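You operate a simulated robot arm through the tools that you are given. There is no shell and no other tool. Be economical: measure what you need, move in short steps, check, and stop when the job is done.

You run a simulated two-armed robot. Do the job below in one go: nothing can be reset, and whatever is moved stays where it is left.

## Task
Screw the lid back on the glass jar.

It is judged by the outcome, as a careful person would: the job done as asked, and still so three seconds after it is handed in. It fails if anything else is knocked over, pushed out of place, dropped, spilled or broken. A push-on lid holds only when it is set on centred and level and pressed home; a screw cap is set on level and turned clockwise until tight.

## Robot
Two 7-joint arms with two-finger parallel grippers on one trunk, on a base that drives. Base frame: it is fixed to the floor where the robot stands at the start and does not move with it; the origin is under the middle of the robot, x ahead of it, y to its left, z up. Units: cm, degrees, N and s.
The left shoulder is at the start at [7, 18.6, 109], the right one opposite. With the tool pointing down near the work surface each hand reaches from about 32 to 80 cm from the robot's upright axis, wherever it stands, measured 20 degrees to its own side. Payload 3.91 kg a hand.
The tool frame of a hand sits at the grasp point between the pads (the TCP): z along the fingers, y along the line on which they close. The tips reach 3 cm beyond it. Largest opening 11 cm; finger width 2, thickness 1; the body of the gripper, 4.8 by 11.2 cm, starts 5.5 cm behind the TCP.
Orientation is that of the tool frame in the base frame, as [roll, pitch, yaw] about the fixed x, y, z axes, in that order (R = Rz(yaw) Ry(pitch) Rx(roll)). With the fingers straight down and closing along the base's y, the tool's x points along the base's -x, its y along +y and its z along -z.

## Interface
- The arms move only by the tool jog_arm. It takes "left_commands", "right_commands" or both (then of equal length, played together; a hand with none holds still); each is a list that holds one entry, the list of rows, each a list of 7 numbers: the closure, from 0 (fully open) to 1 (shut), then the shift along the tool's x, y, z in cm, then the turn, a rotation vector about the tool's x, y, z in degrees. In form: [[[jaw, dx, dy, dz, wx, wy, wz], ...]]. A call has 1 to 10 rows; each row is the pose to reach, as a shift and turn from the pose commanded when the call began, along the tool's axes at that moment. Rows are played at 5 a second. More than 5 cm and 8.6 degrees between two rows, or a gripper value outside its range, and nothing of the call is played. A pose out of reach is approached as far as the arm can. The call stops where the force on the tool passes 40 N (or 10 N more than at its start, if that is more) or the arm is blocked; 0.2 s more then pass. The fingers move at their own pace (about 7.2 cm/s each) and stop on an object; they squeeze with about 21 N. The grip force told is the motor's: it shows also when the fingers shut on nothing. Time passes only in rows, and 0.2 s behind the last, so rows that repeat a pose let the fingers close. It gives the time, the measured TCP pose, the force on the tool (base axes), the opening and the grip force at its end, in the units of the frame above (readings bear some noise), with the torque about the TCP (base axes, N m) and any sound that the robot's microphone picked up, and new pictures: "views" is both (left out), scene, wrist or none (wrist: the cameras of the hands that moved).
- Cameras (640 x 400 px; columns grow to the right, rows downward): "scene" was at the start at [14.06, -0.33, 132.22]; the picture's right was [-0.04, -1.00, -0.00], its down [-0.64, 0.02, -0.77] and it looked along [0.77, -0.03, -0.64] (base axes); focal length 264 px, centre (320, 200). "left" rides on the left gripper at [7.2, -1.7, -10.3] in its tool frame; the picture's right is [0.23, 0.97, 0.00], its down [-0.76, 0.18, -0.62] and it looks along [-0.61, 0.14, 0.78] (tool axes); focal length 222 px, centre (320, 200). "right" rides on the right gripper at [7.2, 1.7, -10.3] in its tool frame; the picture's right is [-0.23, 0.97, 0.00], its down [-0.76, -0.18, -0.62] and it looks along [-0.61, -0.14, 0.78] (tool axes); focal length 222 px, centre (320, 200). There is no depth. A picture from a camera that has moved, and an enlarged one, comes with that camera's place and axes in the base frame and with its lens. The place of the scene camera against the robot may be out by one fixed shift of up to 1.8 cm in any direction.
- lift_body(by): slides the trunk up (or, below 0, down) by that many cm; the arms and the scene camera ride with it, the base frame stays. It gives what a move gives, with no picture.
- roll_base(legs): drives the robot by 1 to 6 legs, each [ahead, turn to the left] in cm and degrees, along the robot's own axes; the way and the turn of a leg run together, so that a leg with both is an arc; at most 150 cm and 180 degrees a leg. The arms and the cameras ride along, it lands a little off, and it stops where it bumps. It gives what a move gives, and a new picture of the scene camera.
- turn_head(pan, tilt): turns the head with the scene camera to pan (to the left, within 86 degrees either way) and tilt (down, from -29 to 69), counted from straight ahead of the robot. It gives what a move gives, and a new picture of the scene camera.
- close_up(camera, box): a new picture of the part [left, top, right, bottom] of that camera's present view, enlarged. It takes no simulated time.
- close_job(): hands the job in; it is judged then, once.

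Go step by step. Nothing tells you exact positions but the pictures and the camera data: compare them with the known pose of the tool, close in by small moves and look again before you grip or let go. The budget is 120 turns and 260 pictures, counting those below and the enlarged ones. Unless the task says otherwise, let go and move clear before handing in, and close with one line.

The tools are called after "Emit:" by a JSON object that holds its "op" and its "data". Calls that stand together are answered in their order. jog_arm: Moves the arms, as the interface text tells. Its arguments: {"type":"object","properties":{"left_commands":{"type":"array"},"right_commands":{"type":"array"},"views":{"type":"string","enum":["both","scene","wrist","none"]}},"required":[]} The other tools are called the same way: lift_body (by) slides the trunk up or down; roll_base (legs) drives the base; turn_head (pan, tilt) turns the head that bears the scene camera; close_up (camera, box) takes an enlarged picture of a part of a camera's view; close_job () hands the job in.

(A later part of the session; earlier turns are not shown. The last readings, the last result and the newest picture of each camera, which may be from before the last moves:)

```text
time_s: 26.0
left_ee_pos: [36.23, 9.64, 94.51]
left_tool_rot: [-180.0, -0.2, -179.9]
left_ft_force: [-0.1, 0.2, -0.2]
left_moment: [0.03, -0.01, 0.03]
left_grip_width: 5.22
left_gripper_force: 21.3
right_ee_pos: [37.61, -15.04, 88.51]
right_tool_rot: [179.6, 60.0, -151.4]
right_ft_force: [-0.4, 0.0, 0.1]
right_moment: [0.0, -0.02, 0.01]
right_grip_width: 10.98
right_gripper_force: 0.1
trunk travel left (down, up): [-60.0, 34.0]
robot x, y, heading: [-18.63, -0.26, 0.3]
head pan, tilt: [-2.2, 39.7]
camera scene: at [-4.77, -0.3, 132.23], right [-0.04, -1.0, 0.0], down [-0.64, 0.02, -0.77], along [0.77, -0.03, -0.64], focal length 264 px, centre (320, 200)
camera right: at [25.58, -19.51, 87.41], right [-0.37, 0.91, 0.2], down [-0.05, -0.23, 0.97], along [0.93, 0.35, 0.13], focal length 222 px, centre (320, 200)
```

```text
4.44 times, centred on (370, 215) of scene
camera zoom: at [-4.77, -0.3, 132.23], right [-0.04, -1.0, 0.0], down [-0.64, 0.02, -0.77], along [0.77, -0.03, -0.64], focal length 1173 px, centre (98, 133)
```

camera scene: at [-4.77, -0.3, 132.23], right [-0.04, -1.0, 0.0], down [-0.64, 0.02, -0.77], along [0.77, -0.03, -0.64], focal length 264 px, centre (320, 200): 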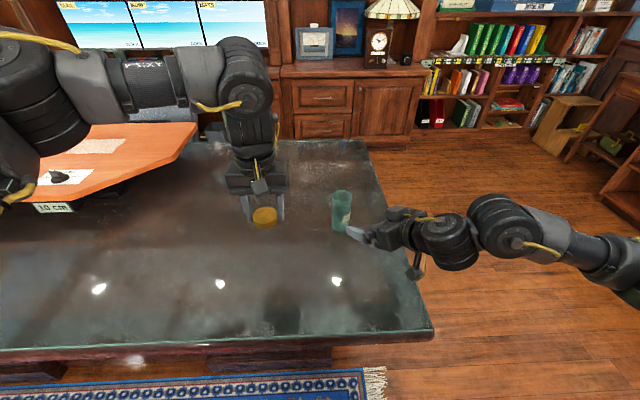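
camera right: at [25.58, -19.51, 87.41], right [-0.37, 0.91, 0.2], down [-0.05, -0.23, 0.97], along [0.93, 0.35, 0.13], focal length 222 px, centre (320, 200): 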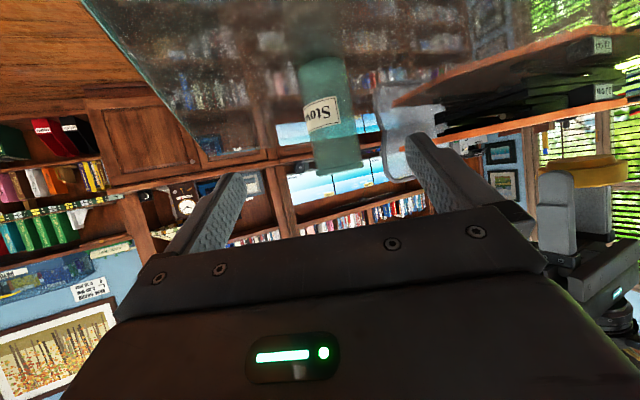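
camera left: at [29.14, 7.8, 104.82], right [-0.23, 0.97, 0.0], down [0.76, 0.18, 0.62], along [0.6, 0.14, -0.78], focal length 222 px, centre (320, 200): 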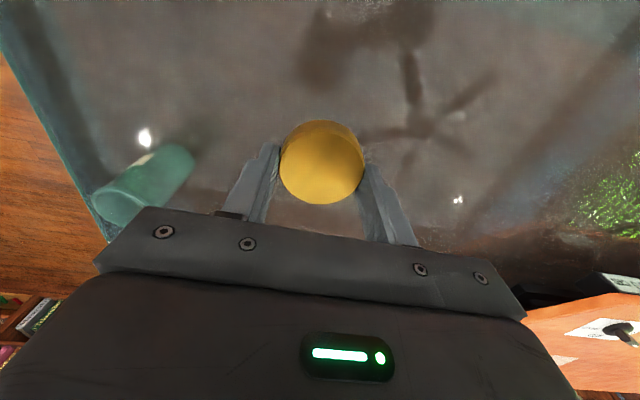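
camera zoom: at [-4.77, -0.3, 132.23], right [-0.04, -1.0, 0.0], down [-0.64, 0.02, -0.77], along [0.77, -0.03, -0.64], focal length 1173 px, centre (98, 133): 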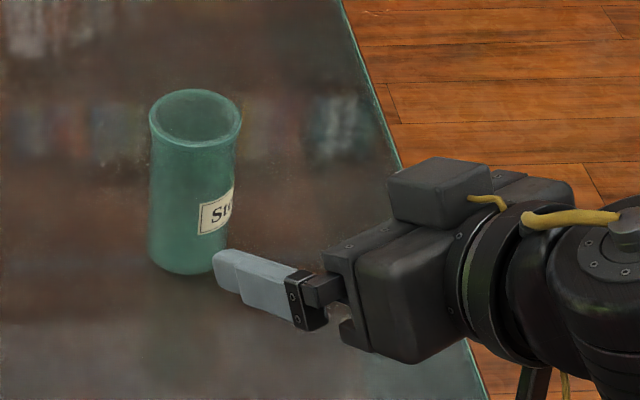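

The right wrist view refines the jar axis to about (47.5, -8.3), rim at 87.6. I'll correct sideways by 1.2 cm and advance about half of the way, then check.

Emit:
{"op": "jog_arm", "data": {"right_commands": [[[0, 0, 0.6, 1, 0, 0, 0], [0, 0, 1.17, 3, 0, 0, 0], [0, 0, 1.17, 5, 0, 0, 0], [0, 0, 1.17, 6.5, 0, 0, 0], [0, 0, 1.17, 6.5, 0, 0, 0]]], "views": "both"}}

Emit:
{"op": "close_up", "data": {"camera": "scene", "box": [310, 170, 430, 260]}}

```text
time_s: 27.2
left_ee_pos: [36.25, 9.73, 94.62]
left_tool_rot: [-180.0, -0.2, -179.9]
left_ft_force: [0.5, -0.1, -0.5]
left_moment: [0.01, -0.02, 0.0]
left_grip_width: 5.22
left_gripper_force: 20.7
right_ee_pos: [41.92, -11.31, 85.1]
right_tool_rot: [179.7, 60.0, -151.3]
right_ft_force: [-0.6, 0.0, -0.3]
right_moment: [0.0, 0.0, -0.01]
right_grip_width: 10.98
right_gripper_force: 0.1
trunk travel left (down, up): [-60.0, 34.0]
robot x, y, heading: [-18.91, -0.32, 0.2]
head pan, tilt: [-2.2, 39.7]
camera scene: at [-4.74, -0.34, 132.22], right [-0.04, -1.0, 0.0], down [-0.64, 0.02, -0.77], along [0.77, -0.03, -0.64], focal length 264 px, centre (320, 200)
camera right: at [30.0, -15.85, 84.18], right [-0.37, 0.91, 0.2], down [-0.05, -0.23, 0.97], along [0.93, 0.35, 0.13], focal length 222 px, centre (320, 200)
```

scene: 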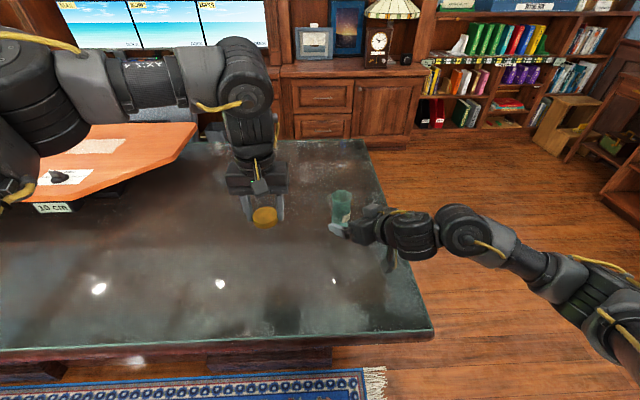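
right: 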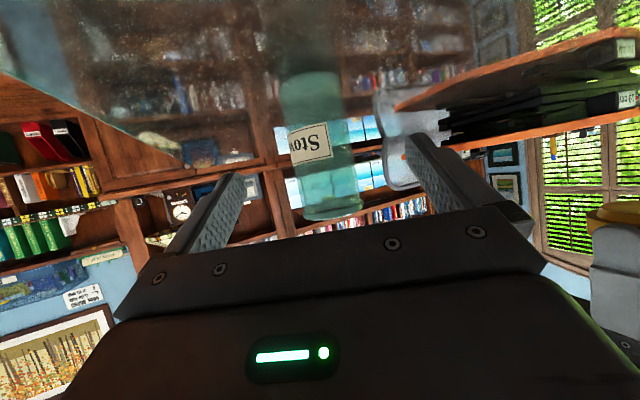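

```text
4.44 times, centred on (370, 215) of scene
camera zoom: at [-4.74, -0.34, 132.22], right [-0.04, -1.0, 0.0], down [-0.64, 0.02, -0.77], along [0.77, -0.03, -0.64], focal length 1173 px, centre (98, 133)
```

zoom: 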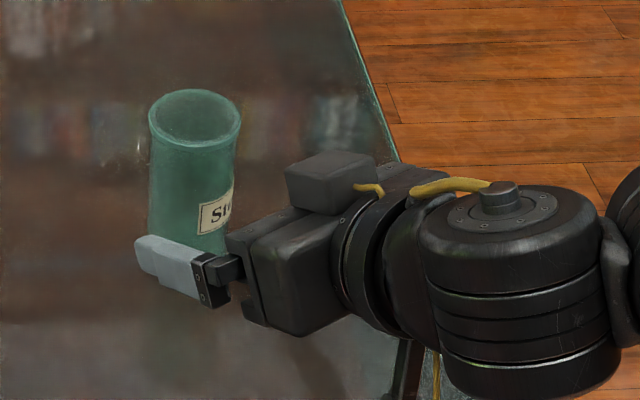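

The jar is centred between the fingers. I'll advance 5.5 cm along the finger axis.

Emit:
{"op": "jog_arm", "data": {"right_commands": [[[0, 0, 0, 1.5, 0, 0, 0], [0, 0, 0, 3, 0, 0, 0], [0, 0, 0, 4.3, 0, 0, 0], [0, 0, 0, 5.5, 0, 0, 0], [0, 0, 0, 5.5, 0, 0, 0]]], "views": "both"}}

Emit:
{"op": "close_up", "data": {"camera": "scene", "box": [310, 170, 430, 260]}}

```text
time_s: 28.4
left_ee_pos: [36.36, 9.53, 94.52]
left_tool_rot: [179.9, -0.1, -179.9]
left_ft_force: [0.0, 0.0, -1.3]
left_moment: [0.02, 0.01, -0.01]
left_grip_width: 5.23
left_gripper_force: 20.8
right_ee_pos: [46.19, -8.86, 82.36]
right_tool_rot: [179.8, 59.9, -151.4]
right_ft_force: [-0.3, -0.3, -0.9]
right_moment: [0.01, -0.01, 0.0]
right_grip_width: 11.0
right_gripper_force: 0.0
trunk travel left (down, up): [-60.0, 34.0]
robot x, y, heading: [-18.55, -0.26, 0.2]
head pan, tilt: [-2.2, 39.7]
camera scene: at [-4.73, -0.33, 132.22], right [-0.04, -1.0, 0.0], down [-0.64, 0.02, -0.77], along [0.77, -0.03, -0.64], focal length 264 px, centre (320, 200)
camera right: at [34.12, -13.48, 81.39], right [-0.37, 0.91, 0.2], down [-0.05, -0.23, 0.97], along [0.93, 0.35, 0.13], focal length 222 px, centre (320, 200)
```

scene: 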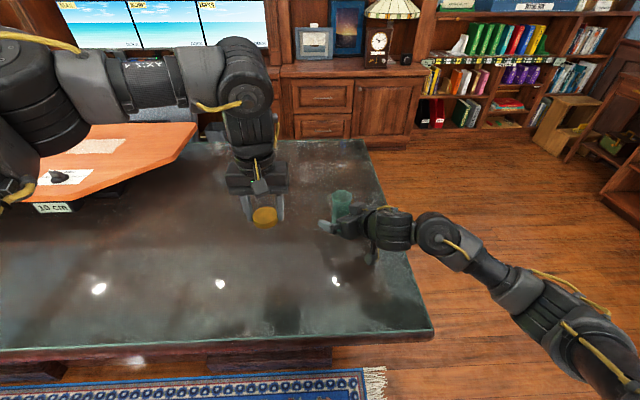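
right: 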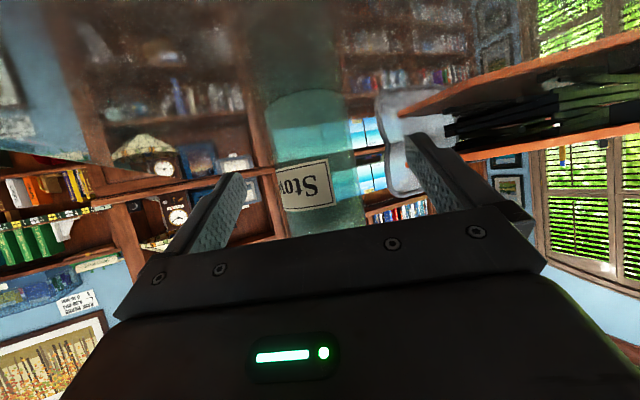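

```text
4.44 times, centred on (370, 215) of scene
camera zoom: at [-4.73, -0.33, 132.22], right [-0.04, -1.0, 0.0], down [-0.64, 0.02, -0.77], along [0.77, -0.03, -0.64], focal length 1173 px, centre (98, 133)
```

zoom: 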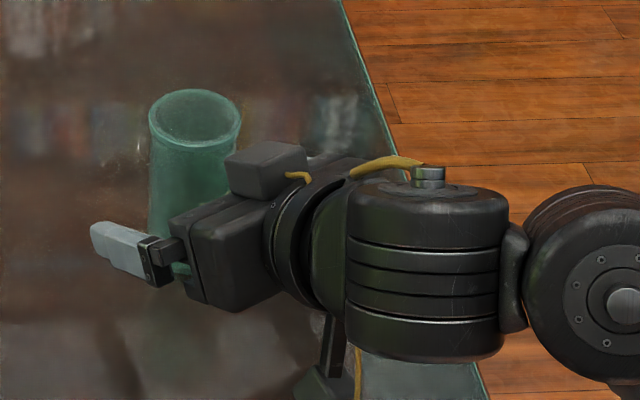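

The jar axis is about 1.2 cm beyond the TCP and 0.25 cm to one side; I'll correct that and close gently.

Emit:
{"op": "jog_arm", "data": {"right_commands": [[[0, 0, 0.2, 0.2, 0, 0, 0], [0.3, 0, 0.2, 0.2, 0, 0, 0], [0.42, 0, 0.2, 0.2, 0, 0, 0], [0.47, 0, 0.2, 0.2, 0, 0, 0], [0.51, 0, 0.2, 0.2, 0, 0, 0], [0.55, 0, 0.2, 0.2, 0, 0, 0], [0.6, 0, 0.2, 0.2, 0, 0, 0], [0.7, 0, 0.2, 0.2, 0, 0, 0], [0.7, 0, 0.2, 0.2, 0, 0, 0]]], "views": "both"}}

Emit:
{"op": "close_up", "data": {"camera": "scene", "box": [310, 170, 430, 260]}}

```text
time_s: 30.4
left_ee_pos: [36.34, 9.51, 94.48]
left_tool_rot: [-179.9, -0.2, -179.9]
left_ft_force: [0.5, 0.9, -0.3]
left_moment: [0.01, 0.0, -0.02]
left_grip_width: 5.24
left_gripper_force: 20.7
right_ee_pos: [46.17, -8.59, 82.34]
right_tool_rot: [179.7, 59.9, -151.3]
right_ft_force: [0.3, 0.2, -0.9]
right_moment: [-0.01, -0.02, 0.01]
right_grip_width: 4.96
right_gripper_force: 21.0
trunk travel left (down, up): [-60.0, 34.0]
robot x, y, heading: [-18.8, 0.09, 0.1]
head pan, tilt: [-2.2, 39.7]
camera scene: at [-4.71, -0.32, 132.22], right [-0.04, -1.0, 0.0], down [-0.64, 0.02, -0.77], along [0.77, -0.03, -0.64], focal length 264 px, centre (320, 200)
camera right: at [34.19, -13.23, 81.33], right [-0.37, 0.91, 0.2], down [-0.05, -0.23, 0.97], along [0.93, 0.35, 0.13], focal length 222 px, centre (320, 200)
```

scene: 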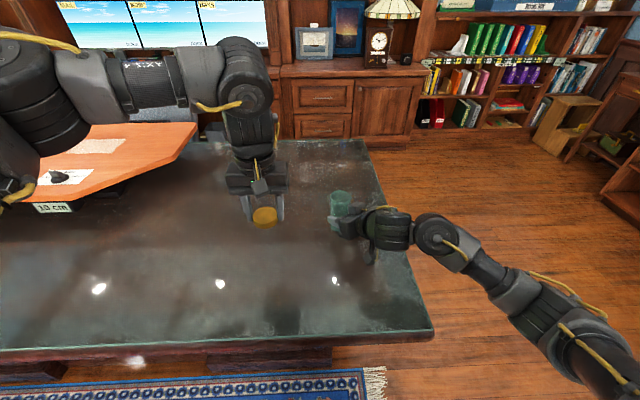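
right: 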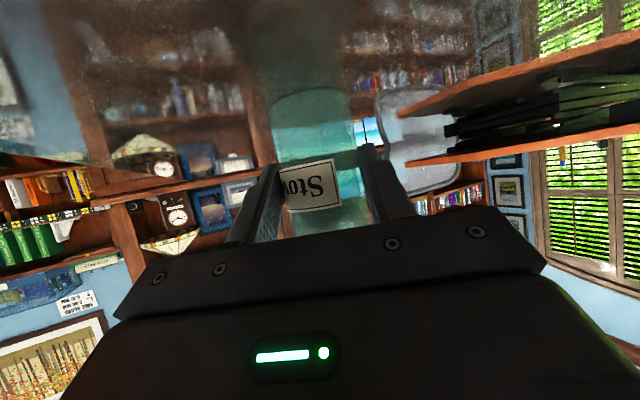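

```text
4.44 times, centred on (370, 215) of scene
camera zoom: at [-4.71, -0.32, 132.22], right [-0.04, -1.0, 0.0], down [-0.64, 0.02, -0.77], along [0.77, -0.03, -0.64], focal length 1173 px, centre (98, 133)
```

zoom: 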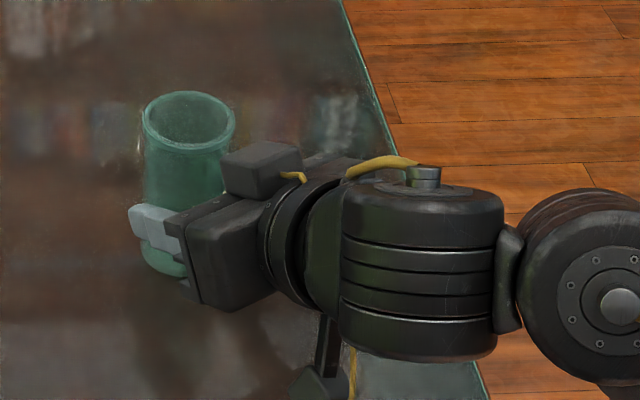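

The right hand holds the jar firmly (4.96 cm). Now I'll bring the lid over the jar, about 3.5 cm above the rim, and compare the two in the same picture.

Emit:
{"op": "jog_arm", "data": {"left_commands": [[[0.7, -1, -1.5, -0.5, 0, 0, 0], [0.7, -3, -4.7, -0.5, 0, 0, 0], [0.7, -5, -8, -0.5, 0, 0, 0], [0.7, -7, -11.2, -0.5, 0, 0, 0], [0.7, -9, -14.4, -0.5, 0, 0, 0], [0.7, -11.35, -17.6, -0.5, 0, 0, 0], [0.7, -11.35, -17.6, -0.5, 0, 0, 0]]], "views": "both"}}

Emit:
{"op": "close_up", "data": {"camera": "scene", "box": [290, 150, 410, 240]}}

Emit:
{"op": "close_up", "data": {"camera": "left", "box": [200, 80, 440, 230]}}

```text
time_s: 32.0
left_ee_pos: [44.41, -4.27, 94.75]
left_tool_rot: [-179.8, -0.1, -179.9]
left_ft_force: [-0.2, 0.1, -0.9]
left_moment: [0.03, -0.03, -0.03]
left_grip_width: 5.23
left_gripper_force: 20.5
left hand out of reach, approached as far as the arm can: row 5, 6, 7
right_ee_pos: [46.09, -8.67, 82.31]
right_tool_rot: [179.8, 59.8, -151.5]
right_ft_force: [-0.4, -0.3, 1.3]
right_moment: [-0.1, -0.07, -0.04]
right_grip_width: 4.97
right_gripper_force: 20.8
trunk travel left (down, up): [-60.0, 34.0]
robot x, y, heading: [-18.78, -0.57, 0.1]
head pan, tilt: [-2.2, 39.7]
camera scene: at [-4.73, -0.35, 132.22], right [-0.04, -1.0, 0.0], down [-0.64, 0.02, -0.77], along [0.77, -0.03, -0.64], focal length 264 px, centre (320, 200)
camera left: at [37.14, -6.1, 105.13], right [-0.23, 0.97, 0.0], down [0.76, 0.18, 0.62], along [0.61, 0.14, -0.78], focal length 222 px, centre (320, 200)
```

scene: 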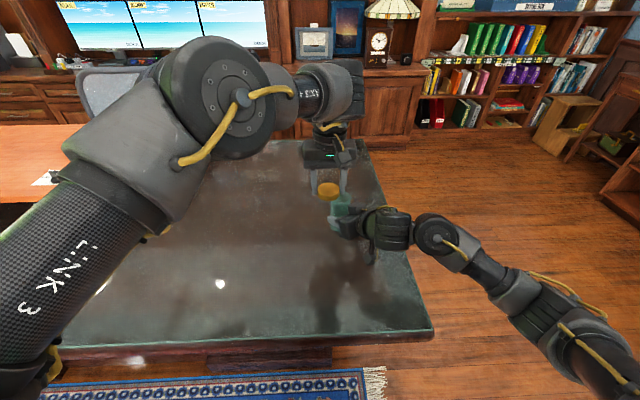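
left: 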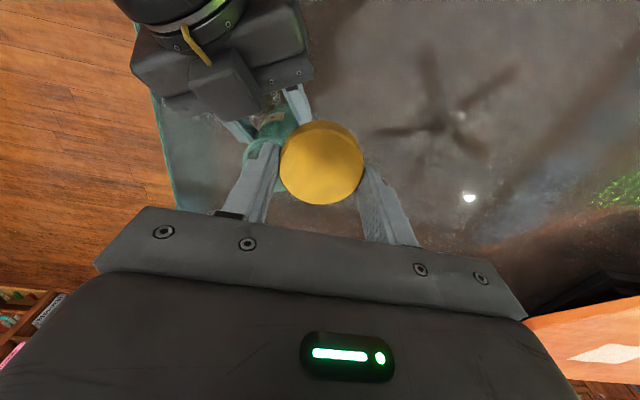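

```text
4.44 times, centred on (350, 195) of scene
camera zoom: at [-4.73, -0.35, 132.22], right [-0.04, -1.0, 0.0], down [-0.64, 0.02, -0.77], along [0.77, -0.03, -0.64], focal length 1173 px, centre (187, 222)
```

zoom: 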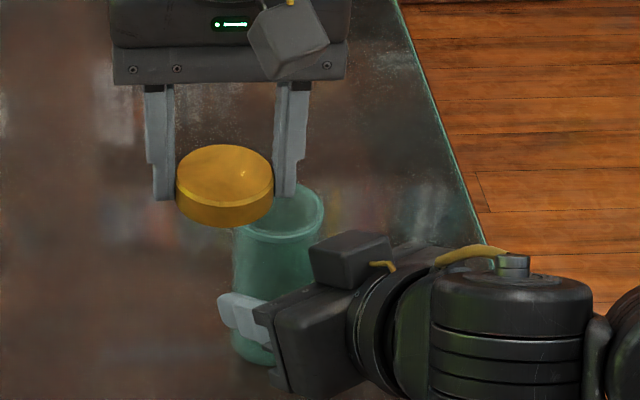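

```text
2.67 times, centred on (320, 155) of left
camera zoom: at [37.14, -6.1, 105.13], right [-0.23, 0.97, 0.0], down [0.76, 0.18, 0.62], along [0.61, 0.14, -0.78], focal length 592 px, centre (320, 320)
```

zoom: 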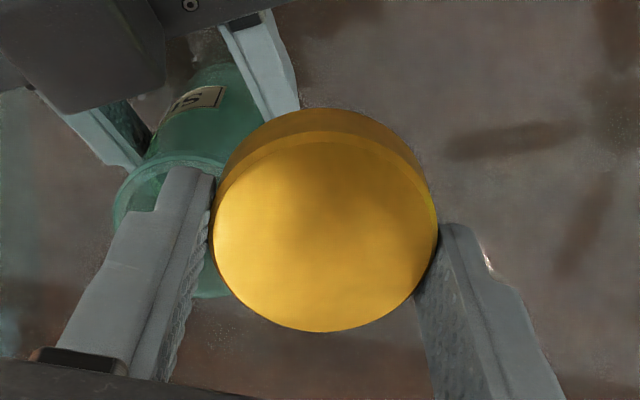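

The left hand reached its limit about 4.5 cm short with this yaw. I'll continue with a clockwise yaw of the hand, which suits an arm reaching across.

Emit:
{"op": "jog_arm", "data": {"left_commands": [[[0.7, 0, 0, 0, 0, 0, 8], [0.7, 0, 0, 0, 0, 0, 16], [0.7, 0, 0, 0, 0, 0, 24], [0.7, -0.8, -0.9, 0, 0, 0, 30], [0.7, -1.6, -1.8, 0, 0, 0, 30], [0.7, -2.4, -2.7, 0, 0, 0, 30], [0.7, -3.1, -3.7, 0, 0, 0, 30], [0.7, -3.1, -3.7, 0, 0, 0, 30]]], "views": "scene"}}

```text
time_s: 33.8
left_ee_pos: [44.14, -4.56, 94.5]
left_tool_rot: [-179.8, 0.0, 150.0]
left_ft_force: [0.3, -1.2, 0.6]
left_moment: [0.01, -0.04, 0.0]
left_grip_width: 5.23
left_gripper_force: 21.1
left hand out of reach, approached as far as the arm can: row 4, 5, 6, 7, 8
right_ee_pos: [46.18, -8.7, 82.41]
right_tool_rot: [179.7, 59.9, -151.4]
right_ft_force: [-0.1, -0.5, 0.0]
right_moment: [-0.07, -0.04, 0.01]
right_grip_width: 4.97
right_gripper_force: 21.2
trunk travel left (down, up): [-60.0, 34.0]
robot x, y, heading: [-18.77, -0.27, 0.1]
head pan, tilt: [-2.2, 39.7]
camera scene: at [-4.71, -0.33, 132.22], right [-0.04, -1.0, 0.0], down [-0.64, 0.02, -0.77], along [0.77, -0.03, -0.64], focal length 264 px, centre (320, 200)
```

scene: 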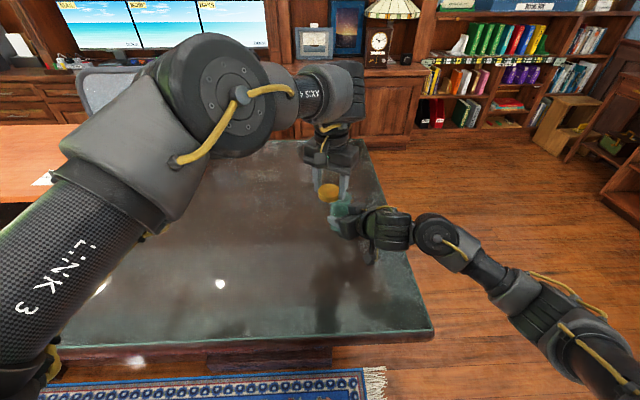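

The left hand is at an inner reach limit at that spot. Rather than stretch, I'll move the left hand away, then lift the held jar 1.5 cm and set it down again a few cm toward the left, where both hands reach well.

Emit:
{"op": "jog_arm", "data": {"left_commands": [[[0.7, 1.4, 1.5, -1, 0, 0, 0], [0.7, 2.8, 3, -2, 0, 0, 0], [0.7, 4.2, 4.5, -3, 0, 0, 0], [0.7, 5.7, 5.9, -3, 0, 0, 0], [0.7, 5.7, 5.9, -3, 0, 0, 0], [0.7, 5.7, 5.9, -3, 0, 0, 0]]], "views": "none"}}

Emit:
{"op": "jog_arm", "data": {"right_commands": [[[0.7, -0.6, 0, -0.35, 0, 0, 0], [0.7, -1.3, 0, -0.75, 0, 0, 0], [0.7, -1.9, 0.75, 0.4, 0, 0, 0], [0.7, -2.55, 1.5, 1.5, 0, 0, 0], [0.7, -3.2, 2.2, 2.6, 0, 0, 0], [0.7, -3.82, 2.95, 3.61, 0, 0, 0], [0.7, -3.82, 2.95, 3.61, 0, 0, 0]]], "views": "scene"}}

```text
time_s: 35.2
left_ee_pos: [42.14, 3.35, 97.59]
left_tool_rot: [-179.9, -0.2, 150.2]
left_ft_force: [0.1, 0.5, -0.6]
left_moment: [-0.01, 0.02, 0.0]
left_grip_width: 5.23
left_gripper_force: 20.4
right_ee_pos: [46.08, -8.6, 82.45]
right_tool_rot: [179.8, 59.8, -151.4]
right_ft_force: [-1.3, -0.6, 0.3]
right_moment: [-0.04, -0.01, -0.03]
right_grip_width: 4.97
right_gripper_force: 21.4
trunk travel left (down, up): [-60.0, 34.0]
robot x, y, heading: [-18.74, 0.01, -0.1]
head pan, tilt: [-2.2, 39.7]
```

```text
time_s: 36.8
left_ee_pos: [42.16, 3.32, 97.59]
left_tool_rot: [-179.8, -0.1, 150.1]
left_ft_force: [1.1, -1.1, -0.4]
left_moment: [-0.03, 0.02, 0.02]
left_grip_width: 5.23
left_gripper_force: 21.5
right_ee_pos: [49.32, -3.77, 83.75]
right_tool_rot: [179.7, 59.9, -151.4]
right_ft_force: [1.5, 0.2, -1.7]
right_moment: [-0.02, 0.04, -0.01]
right_grip_width: 4.95
right_gripper_force: 21.0
trunk travel left (down, up): [-60.0, 34.0]
robot x, y, heading: [-18.95, 0.21, 0.1]
head pan, tilt: [-2.2, 39.7]
camera scene: at [-4.7, -0.37, 132.22], right [-0.04, -1.0, 0.0], down [-0.64, 0.02, -0.77], along [0.77, -0.03, -0.64], focal length 264 px, centre (320, 200)
```

scene: 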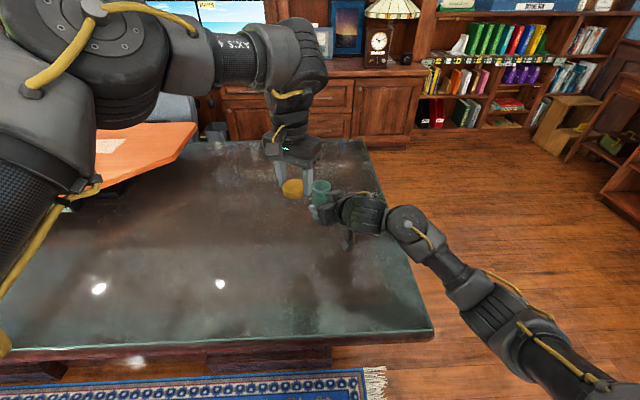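

The jar is lifted upright and over its new spot. I'll lower it until it just bears on the table.

Emit:
{"op": "jog_arm", "data": {"right_commands": [[[0.7, 0.4, 0, 0.23, 0, 0, 0], [0.7, 0.8, 0, 0.46, 0, 0, 0], [0.7, 1.1, 0, 0.64, 0, 0, 0], [0.7, 1.2, 0, 0.7, 0, 0, 0], [0.7, 1.2, 0, 0.7, 0, 0, 0]]], "views": "both"}}

Emit:
{"op": "close_up", "data": {"camera": "scene", "box": [260, 140, 380, 230]}}

```text
time_s: 38.0
left_ee_pos: [42.2, 3.34, 97.69]
left_tool_rot: [-180.0, -0.2, 150.1]
left_ft_force: [-0.2, 1.0, -1.2]
left_moment: [-0.01, 0.02, 0.02]
left_grip_width: 5.21
left_gripper_force: 21.0
right_ee_pos: [49.09, -3.7, 82.38]
right_tool_rot: [179.7, 59.9, -151.4]
right_ft_force: [0.2, 0.9, -1.7]
right_moment: [0.01, 0.05, 0.01]
right_grip_width: 4.94
right_gripper_force: 20.7
trunk travel left (down, up): [-60.0, 34.0]
robot x, y, heading: [-18.83, -0.03, 0.1]
head pan, tilt: [-2.2, 39.7]
camera scene: at [-4.69, -0.32, 132.22], right [-0.04, -1.0, 0.0], down [-0.64, 0.02, -0.77], along [0.77, -0.03, -0.64], focal length 264 px, centre (320, 200)
camera right: at [37.25, -8.24, 81.43], right [-0.37, 0.91, 0.2], down [-0.05, -0.23, 0.97], along [0.93, 0.35, 0.13], focal length 222 px, centre (320, 200)
```

scene: 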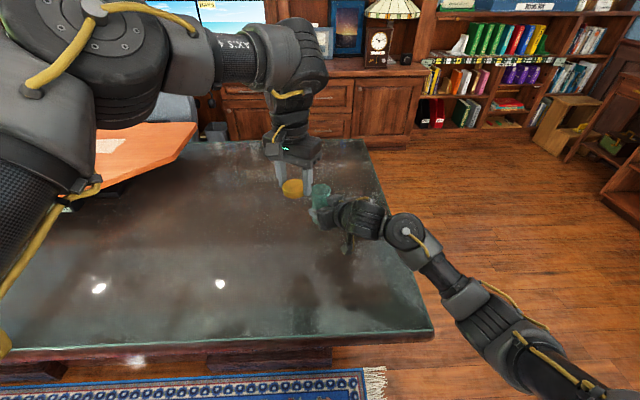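
right: 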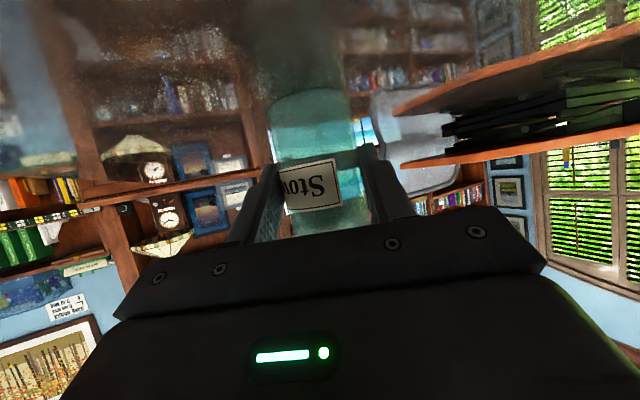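

```text
4.44 times, centred on (320, 185) of scene
camera zoom: at [-4.69, -0.32, 132.22], right [-0.04, -1.0, 0.0], down [-0.64, 0.02, -0.77], along [0.77, -0.03, -0.64], focal length 1173 px, centre (320, 267)
```

zoom: 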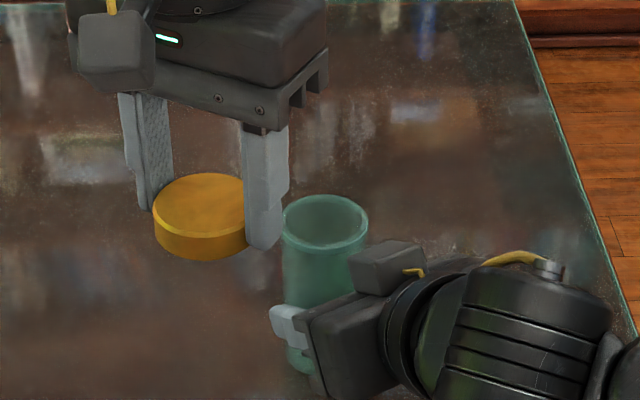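

It is still hanging just above the table (force -1.7 N is its weight). I'll lower a touch more.

Emit:
{"op": "jog_arm", "data": {"right_commands": [[[0.7, 0.09, 0, 0.05, 0, 0, 0], [0.7, 0.17, 0, 0.1, 0, 0, 0], [0.7, 0.17, 0, 0.1, 0, 0, 0]]], "views": "none"}}

```text
time_s: 38.8
left_ee_pos: [42.05, 3.34, 97.72]
left_tool_rot: [-180.0, -0.3, 150.2]
left_ft_force: [0.3, 0.0, -0.9]
left_moment: [0.04, -0.02, -0.01]
left_grip_width: 5.21
left_gripper_force: 20.4
right_ee_pos: [49.08, -3.7, 82.36]
right_tool_rot: [179.7, 60.2, -151.4]
right_ft_force: [0.8, -0.6, 3.3]
right_moment: [-0.13, -0.09, 0.04]
right_grip_width: 4.95
right_gripper_force: 20.9
trunk travel left (down, up): [-60.0, 34.0]
robot x, y, heading: [-18.73, -0.36, 0.2]
head pan, tilt: [-2.2, 39.7]
```

The jar rests on the table at about (50.2, -3.1). Now the left hand goes over it, pre-rotated counter-clockwise to leave room for turning.

Emit:
{"op": "jog_arm", "data": {"left_commands": [[[0.7, -1.3, -0.15, 0, 0, 0, -7.5], [0.7, -2.6, -0.3, 0, 0, 0, -15], [0.7, -3.9, -0.45, 0.3, 0, 0, -22.5], [0.7, -5.2, -0.6, 0.6, 0, 0, -30], [0.7, -6.5, -0.8, 0.9, 0, 0, -37.5], [0.7, -7.8, -1, 1.5, 0, 0, -45], [0.7, -9.1, -1.1, 2.1, 0, 0, -52.5], [0.7, -10.4, -1.25, 2.7, 0, 0, -60], [0.7, -10.4, -1.25, 2.7, 0, 0, -60]]], "views": "both"}}

Emit:
{"op": "close_up", "data": {"camera": "scene", "box": [260, 140, 380, 230]}}

Emit:
{"op": "close_up", "data": {"camera": "left", "box": [200, 80, 440, 230]}}

```text
time_s: 40.8
left_ee_pos: [46.4, 0.74, 94.42]
left_tool_rot: [-179.9, 0.0, -150.0]
left_ft_force: [0.6, -0.6, 0.6]
left_moment: [-0.03, 0.01, 0.02]
left_grip_width: 5.23
left_gripper_force: 20.8
left hand out of reach, approached as far as the arm can: row 4, 5, 6, 7, 8, 9
right_ee_pos: [49.02, -3.89, 82.23]
right_tool_rot: [179.8, 59.9, -151.4]
right_ft_force: [-0.9, -0.6, 6.3]
right_moment: [-0.03, -0.08, 0.03]
right_grip_width: 4.96
right_gripper_force: 20.6
trunk travel left (down, up): [-60.0, 34.0]
robot x, y, heading: [-19.09, 0.07, 0.1]
head pan, tilt: [-2.2, 39.7]
camera scene: at [-4.83, -0.33, 132.23], right [-0.04, -1.0, 0.0], down [-0.64, 0.02, -0.77], along [0.77, -0.03, -0.64], focal length 264 px, centre (320, 200)
camera left: at [41.06, -4.38, 104.75], right [-0.69, 0.73, 0.0], down [0.57, 0.54, 0.62], along [0.45, 0.43, -0.78], focal length 222 px, centre (320, 200)
```

scene: 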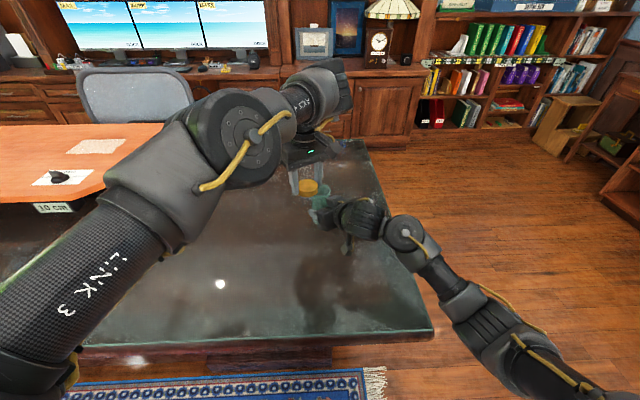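
left: 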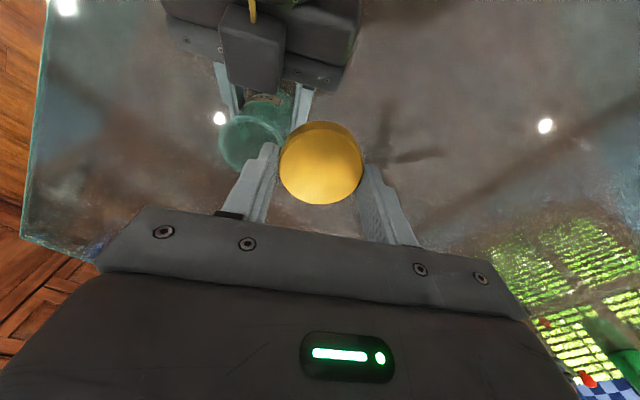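

```text
4.44 times, centred on (320, 185) of scene
camera zoom: at [-4.83, -0.33, 132.23], right [-0.04, -1.0, 0.0], down [-0.64, 0.02, -0.77], along [0.77, -0.03, -0.64], focal length 1173 px, centre (320, 267)
```

zoom: 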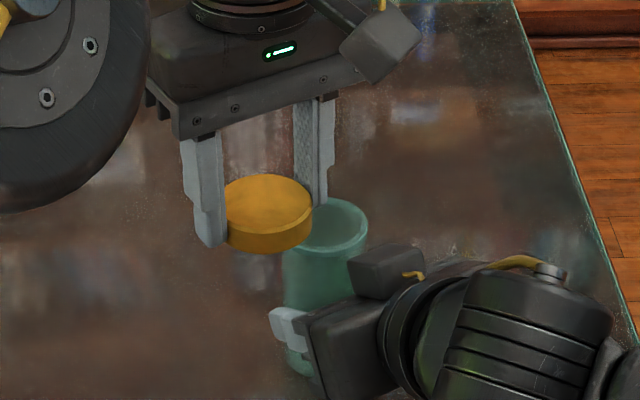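

```text
2.67 times, centred on (320, 155) of left
camera zoom: at [41.06, -4.38, 104.75], right [-0.69, 0.73, 0.0], down [0.57, 0.54, 0.62], along [0.45, 0.43, -0.78], focal length 592 px, centre (320, 320)
```

zoom: 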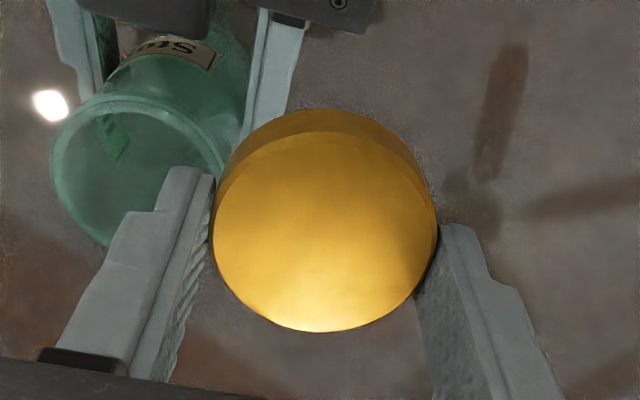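

The left arm hit a limit again near (46.4, 0.7). To learn which limit it is (too far out, or too far across), I'll test a move forward-left.

Emit:
{"op": "jog_arm", "data": {"left_commands": [[[0.7, -1.7, 1.1, 0, 0, 0, 0], [0.7, -3.4, 2.2, 0, 0, 0, 0], [0.7, -5.1, 3.4, 0, 0, 0, 0], [0.7, -6.77, 4.5, 0, 0, 0, 0], [0.7, -6.77, 4.5, 0, 0, 0, 0]]], "views": "none"}}

```text
time_s: 42.0
left_ee_pos: [49.2, 8.33, 94.16]
left_tool_rot: [-179.9, 0.1, -150.0]
left_ft_force: [-0.1, 0.6, 0.1]
left_moment: [0.0, 0.0, -0.02]
left_grip_width: 5.23
left_gripper_force: 21.0
left hand out of reach, approached as far as the arm can: row 2, 3, 4, 5
right_ee_pos: [49.03, -3.6, 82.31]
right_tool_rot: [179.8, 60.1, -151.5]
right_ft_force: [1.1, -0.3, 5.9]
right_moment: [-0.06, -0.12, 0.02]
right_grip_width: 4.92
right_gripper_force: 20.7
trunk travel left (down, up): [-60.0, 34.0]
robot x, y, heading: [-18.89, -0.16, -0.0]
head pan, tilt: [-2.2, 39.7]
```

So it is an outer-reach limit (about 61 cm from the shoulder). I'll carry the jar 7.7 cm nearer to the robot with the right hand, which puts it well within both arms' reach.

Emit:
{"op": "jog_arm", "data": {"right_commands": [[[0.7, -0.6, 0, -0.35, 0, 0, 0], [0.7, -1.3, 0, -0.75, 0, 0, 0], [0.7, -0.8, 0.9, -1.6, 0, 0, 0], [0.7, -0.3, 1.8, -2.5, 0, 0, 0], [0.7, 0.2, 2.7, -3.3, 0, 0, 0], [0.7, 0.7, 3.6, -4.1, 0, 0, 0], [0.7, 1.2, 4.6, -5, 0, 0, 0], [0.7, 1.6, 5.45, -5.77, 0, 0, 0], [0.7, 1.6, 5.45, -5.77, 0, 0, 0]]], "views": "scene"}}

```text
time_s: 44.0
left_ee_pos: [49.37, 8.35, 94.14]
left_tool_rot: [-179.9, -0.1, -149.9]
left_ft_force: [0.5, -1.5, -0.5]
left_moment: [-0.02, -0.04, 0.01]
left_grip_width: 5.24
left_gripper_force: 20.9
right_ee_pos: [41.47, -1.65, 83.82]
right_tool_rot: [179.8, 60.0, -151.5]
right_ft_force: [0.3, 0.9, -1.6]
right_moment: [0.03, 0.03, 0.02]
right_grip_width: 4.91
right_gripper_force: 21.2
trunk travel left (down, up): [-60.0, 34.0]
robot x, y, heading: [-18.81, -0.01, 0.2]
head pan, tilt: [-2.2, 39.7]
camera scene: at [-4.68, -0.32, 132.22], right [-0.04, -1.0, 0.0], down [-0.64, 0.02, -0.77], along [0.77, -0.03, -0.64], focal length 264 px, centre (320, 200)
```

scene: 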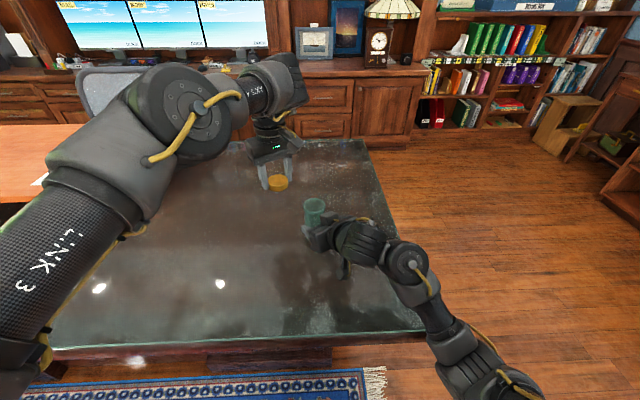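

Now lower the jar to the table again.

Emit:
{"op": "jog_arm", "data": {"right_commands": [[[0.7, 0.45, 0, 0.26, 0, 0, 0], [0.7, 0.9, 0, 0.52, 0, 0, 0], [0.7, 1.15, 0, 0.66, 0, 0, 0], [0.7, 1.25, 0, 0.72, 0, 0, 0], [0.7, 1.25, 0, 0.72, 0, 0, 0]]], "views": "none"}}

```text
time_s: 45.2
left_ee_pos: [49.29, 8.25, 94.14]
left_tool_rot: [-179.9, -0.1, -149.9]
left_ft_force: [-0.5, -0.3, -0.8]
left_moment: [0.01, 0.0, -0.02]
left_grip_width: 5.23
left_gripper_force: 20.8
right_ee_pos: [41.51, -1.68, 82.35]
right_tool_rot: [179.6, 59.9, -151.4]
right_ft_force: [-0.4, -0.4, -0.9]
right_moment: [0.0, 0.02, 0.01]
right_grip_width: 4.93
right_gripper_force: 20.7
trunk travel left (down, up): [-60.0, 34.0]
robot x, y, heading: [-18.8, -0.16, 0.2]
head pan, tilt: [-2.2, 39.7]
```

It just touches. I'll press down a hair more and bring the lid over the jar's new position at about (42.6, -1.1).

Emit:
{"op": "jog_arm", "data": {"left_commands": [[[0.7, 1.5, -0.8, -1, 0, 0, 0], [0.7, 3.5, -1.7, -1, 0, 0, 0], [0.7, 5.5, -2.6, -1, 0, 0, 0], [0.7, 7.5, -3.6, -1, 0, 0, 0], [0.7, 10.1, -4.77, -1, 0, 0, 0], [0.7, 10.1, -4.77, -1, 0, 0, 0]]], "right_commands": [[[0.7, 0.09, 0, 0.05, 0, 0, 0], [0.7, 0.13, 0, 0.07, 0, 0, 0], [0.7, 0.13, 0, 0.07, 0, 0, 0], [0.7, 0.13, 0, 0.07, 0, 0, 0], [0.7, 0.13, 0, 0.07, 0, 0, 0], [0.7, 0.13, 0, 0.07, 0, 0, 0]]], "views": "both"}}

Emit:
{"op": "close_up", "data": {"camera": "scene", "box": [260, 160, 380, 250]}}

Emit:
{"op": "close_up", "data": {"camera": "left", "box": [200, 80, 440, 230]}}

```text
time_s: 46.6
left_ee_pos: [42.73, -1.02, 95.27]
left_tool_rot: [179.9, -0.2, -149.9]
left_ft_force: [0.8, -0.1, -0.1]
left_moment: [-0.03, 0.02, 0.0]
left_grip_width: 5.24
left_gripper_force: 21.1
right_ee_pos: [41.36, -1.88, 82.27]
right_tool_rot: [179.8, 60.2, -151.5]
right_ft_force: [0.4, -1.8, 9.6]
right_moment: [-0.15, -0.21, -0.01]
right_grip_width: 4.93
right_gripper_force: 21.0
trunk travel left (down, up): [-60.0, 34.0]
robot x, y, heading: [-18.78, -0.07, 0.2]
head pan, tilt: [-2.2, 39.7]
camera scene: at [-4.83, -0.32, 132.24], right [-0.04, -1.0, 0.0], down [-0.64, 0.02, -0.77], along [0.77, -0.03, -0.64], focal length 264 px, centre (320, 200)
camera right: at [29.47, -6.27, 81.27], right [-0.37, 0.91, 0.2], down [-0.05, -0.23, 0.97], along [0.93, 0.35, 0.14], focal length 222 px, centre (320, 200)
camera left: at [37.43, -6.17, 105.65], right [-0.68, 0.73, 0.0], down [0.57, 0.54, 0.62], along [0.45, 0.43, -0.78], focal length 222 px, centre (320, 200)
```

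scene: 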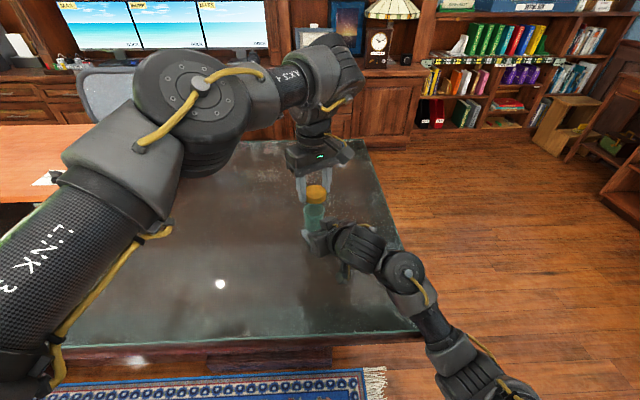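
right: 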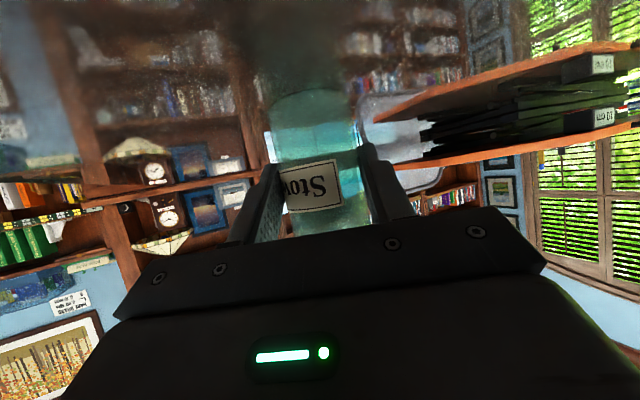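
left: 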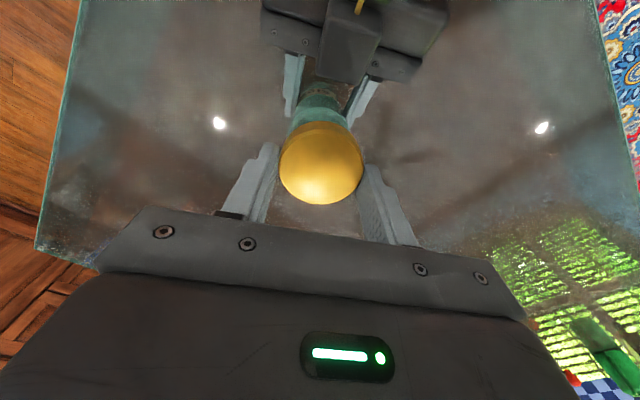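

```text
4.44 times, centred on (320, 205) of scene
camera zoom: at [-4.83, -0.32, 132.24], right [-0.04, -1.0, 0.0], down [-0.64, 0.02, -0.77], along [0.77, -0.03, -0.64], focal length 1173 px, centre (320, 178)
```

zoom: 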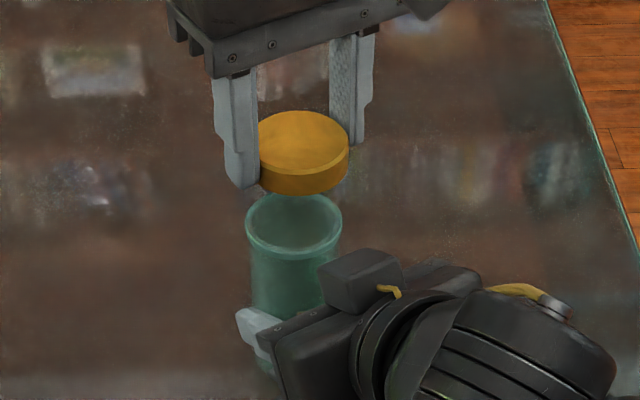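

```text
2.67 times, centred on (320, 155) of left
camera zoom: at [37.43, -6.17, 105.65], right [-0.68, 0.73, 0.0], down [0.57, 0.54, 0.62], along [0.45, 0.43, -0.78], focal length 592 px, centre (320, 320)
```

zoom: 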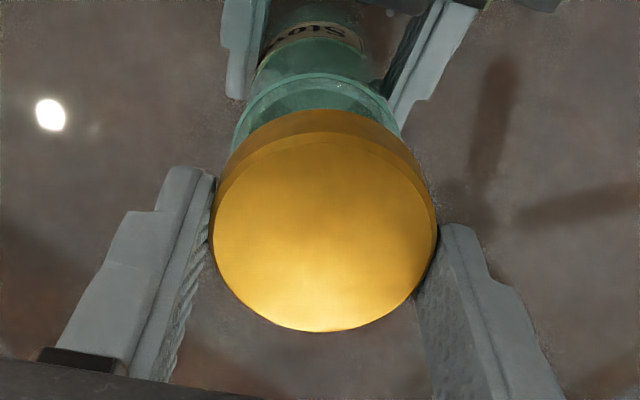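

Comparing all views, the rim centre is about (43.0, -0.85), a few mm from the lid's centre. I'll correct and lower to a gap of about 1 cm for a finer check.

Emit:
{"op": "jog_arm", "data": {"left_commands": [[[0.7, -0.65, 0.03, 0, 0, 0, 0], [0.7, -0.65, 0.03, 1, 0, 0, 0], [0.7, -0.65, 0.03, 2, 0, 0, 0], [0.7, -0.65, 0.03, 2.8, 0, 0, 0], [0.7, -0.65, 0.03, 2.8, 0, 0, 0]]], "views": "none"}}

Emit:
{"op": "close_up", "data": {"camera": "scene", "box": [285, 170, 345, 215]}}

Emit:
{"op": "close_up", "data": {"camera": "left", "box": [240, 80, 400, 180]}}

```text
time_s: 47.8
left_ee_pos: [43.31, -0.48, 92.46]
left_tool_rot: [179.9, -0.1, -149.9]
left_ft_force: [-1.4, -0.2, 0.7]
left_moment: [0.02, 0.0, -0.01]
left_grip_width: 5.24
left_gripper_force: 20.9
right_ee_pos: [41.37, -1.71, 82.28]
right_tool_rot: [179.9, 60.1, -151.4]
right_ft_force: [3.1, -1.2, 11.7]
right_moment: [-0.01, -0.34, -0.03]
right_grip_width: 4.93
right_gripper_force: 21.4
trunk travel left (down, up): [-60.0, 34.0]
robot x, y, heading: [-19.15, -0.61, -0.2]
head pan, tilt: [-2.2, 39.7]
```

```text
8.89 times, centred on (315, 192) of scene
camera zoom: at [-4.84, -0.33, 132.24], right [-0.04, -1.0, 0.0], down [-0.64, 0.02, -0.77], along [0.77, -0.03, -0.64], focal length 2347 px, centre (364, 267)
```

zoom: 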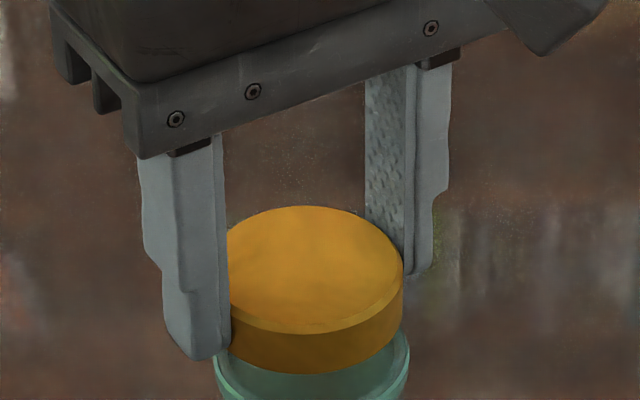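

```text
4.00 times, centred on (320, 130) of left
camera zoom: at [37.92, -5.73, 102.77], right [-0.68, 0.73, 0.0], down [0.57, 0.54, 0.62], along [0.45, 0.43, -0.78], focal length 888 px, centre (320, 480)
```

zoom: 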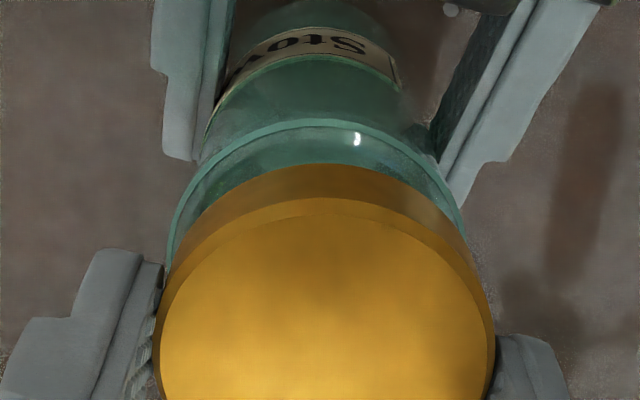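

Both views agree the lid needs about 0.2 cm of shift back toward the robot and right. I'll apply it, lower 1 cm and check again.

Emit:
{"op": "jog_arm", "data": {"left_commands": [[[0.7, 0.22, -0.05, 0, 0, 0, 0], [0.7, 0.22, -0.05, 0.5, 0, 0, 0], [0.7, 0.22, -0.05, 0.9, 0, 0, 0], [0.7, 0.22, -0.05, 0.9, 0, 0, 0]]], "views": "none"}}

Emit:
{"op": "close_up", "data": {"camera": "scene", "box": [280, 180, 340, 225]}}

Emit:
{"op": "close_up", "data": {"camera": "left", "box": [240, 80, 400, 180]}}

Emit:
{"op": "close_up", "data": {"camera": "right", "box": [200, 60, 440, 210]}}

```text
time_s: 48.8
left_ee_pos: [43.1, -0.73, 91.48]
left_tool_rot: [179.9, -0.3, -150.0]
left_ft_force: [0.4, -0.8, -0.3]
left_moment: [0.02, 0.02, 0.03]
left_grip_width: 5.21
left_gripper_force: 21.6
right_ee_pos: [41.29, -1.73, 82.26]
right_tool_rot: [179.8, 60.0, -151.4]
right_ft_force: [3.7, 0.6, 13.2]
right_moment: [-0.02, -0.43, 0.04]
right_grip_width: 4.91
right_gripper_force: 20.7
trunk travel left (down, up): [-60.0, 34.0]
robot x, y, heading: [-19.02, -0.37, 0.2]
head pan, tilt: [-2.2, 39.7]
```

```text
8.89 times, centred on (310, 202) of scene
camera zoom: at [-4.84, -0.33, 132.24], right [-0.04, -1.0, 0.0], down [-0.64, 0.02, -0.77], along [0.77, -0.03, -0.64], focal length 2347 px, centre (409, 178)
```

zoom: 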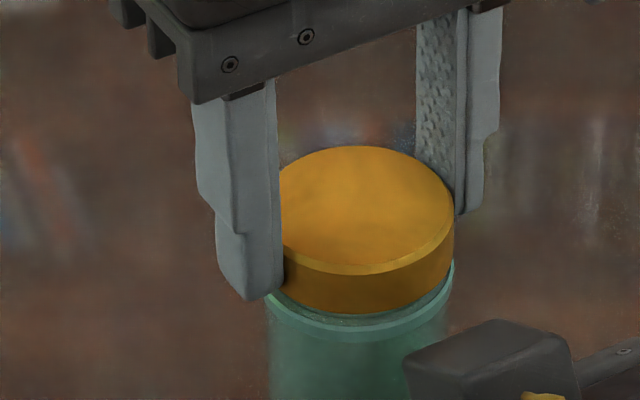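

```text
4.00 times, centred on (320, 130) of left
camera zoom: at [37.8, -5.9, 101.86], right [-0.68, 0.73, 0.0], down [0.57, 0.54, 0.62], along [0.45, 0.43, -0.78], focal length 888 px, centre (320, 480)
```

zoom: 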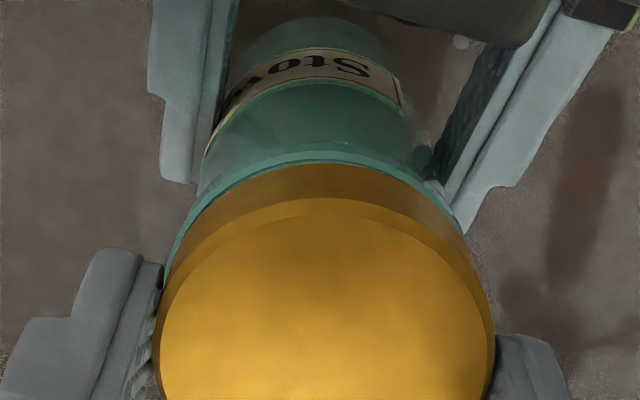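

```text
2.67 times, centred on (320, 135) of right
camera zoom: at [29.45, -6.26, 81.25], right [-0.37, 0.91, 0.2], down [-0.05, -0.23, 0.97], along [0.93, 0.35, 0.14], focal length 592 px, centre (320, 373)
```

zoom: 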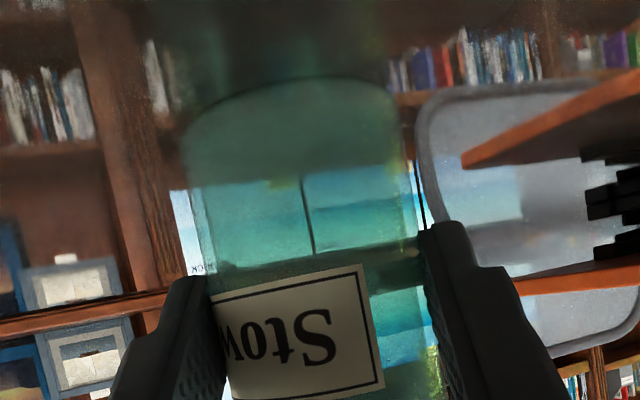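

The lid is well aligned over the rim and level. I'll nudge 1 mm, ease the right hand's push slightly, and lower gently until contact.

Emit:
{"op": "jog_arm", "data": {"left_commands": [[[0.7, -0.02, -0.1, 0, 0, 0, 0], [0.7, -0.02, -0.1, 0.15, 0, 0, 0], [0.7, -0.02, -0.1, 0.3, 0, 0, 0], [0.7, -0.02, -0.1, 0.4, 0, 0, 0], [0.7, -0.02, -0.1, 0.4, 0, 0, 0]]], "right_commands": [[[0.7, -0.04, 0, -0.02, 0, 0, 0], [0.7, -0.06, 0, -0.03, 0, 0, 0], [0.7, -0.06, 0, -0.03, 0, 0, 0], [0.7, -0.06, 0, -0.03, 0, 0, 0], [0.7, -0.06, 0, -0.03, 0, 0, 0]]], "views": "none"}}

```text
time_s: 50.0
left_ee_pos: [43.23, -0.79, 91.34]
left_tool_rot: [180.0, -0.1, -149.8]
left_ft_force: [0.1, 8.0, 11.3]
left_moment: [0.22, 0.06, -0.01]
left_grip_width: 5.22
left_gripper_force: 21.0
right_ee_pos: [41.36, -1.81, 82.3]
right_tool_rot: [179.8, 59.9, -151.4]
right_ft_force: [4.0, -7.9, 3.7]
right_moment: [0.22, -0.28, -0.07]
right_grip_width: 4.9
right_gripper_force: 20.8
trunk travel left (down, up): [-60.0, 34.0]
robot x, y, heading: [-18.68, -0.18, 0.2]
head pan, tilt: [-2.2, 39.7]
```

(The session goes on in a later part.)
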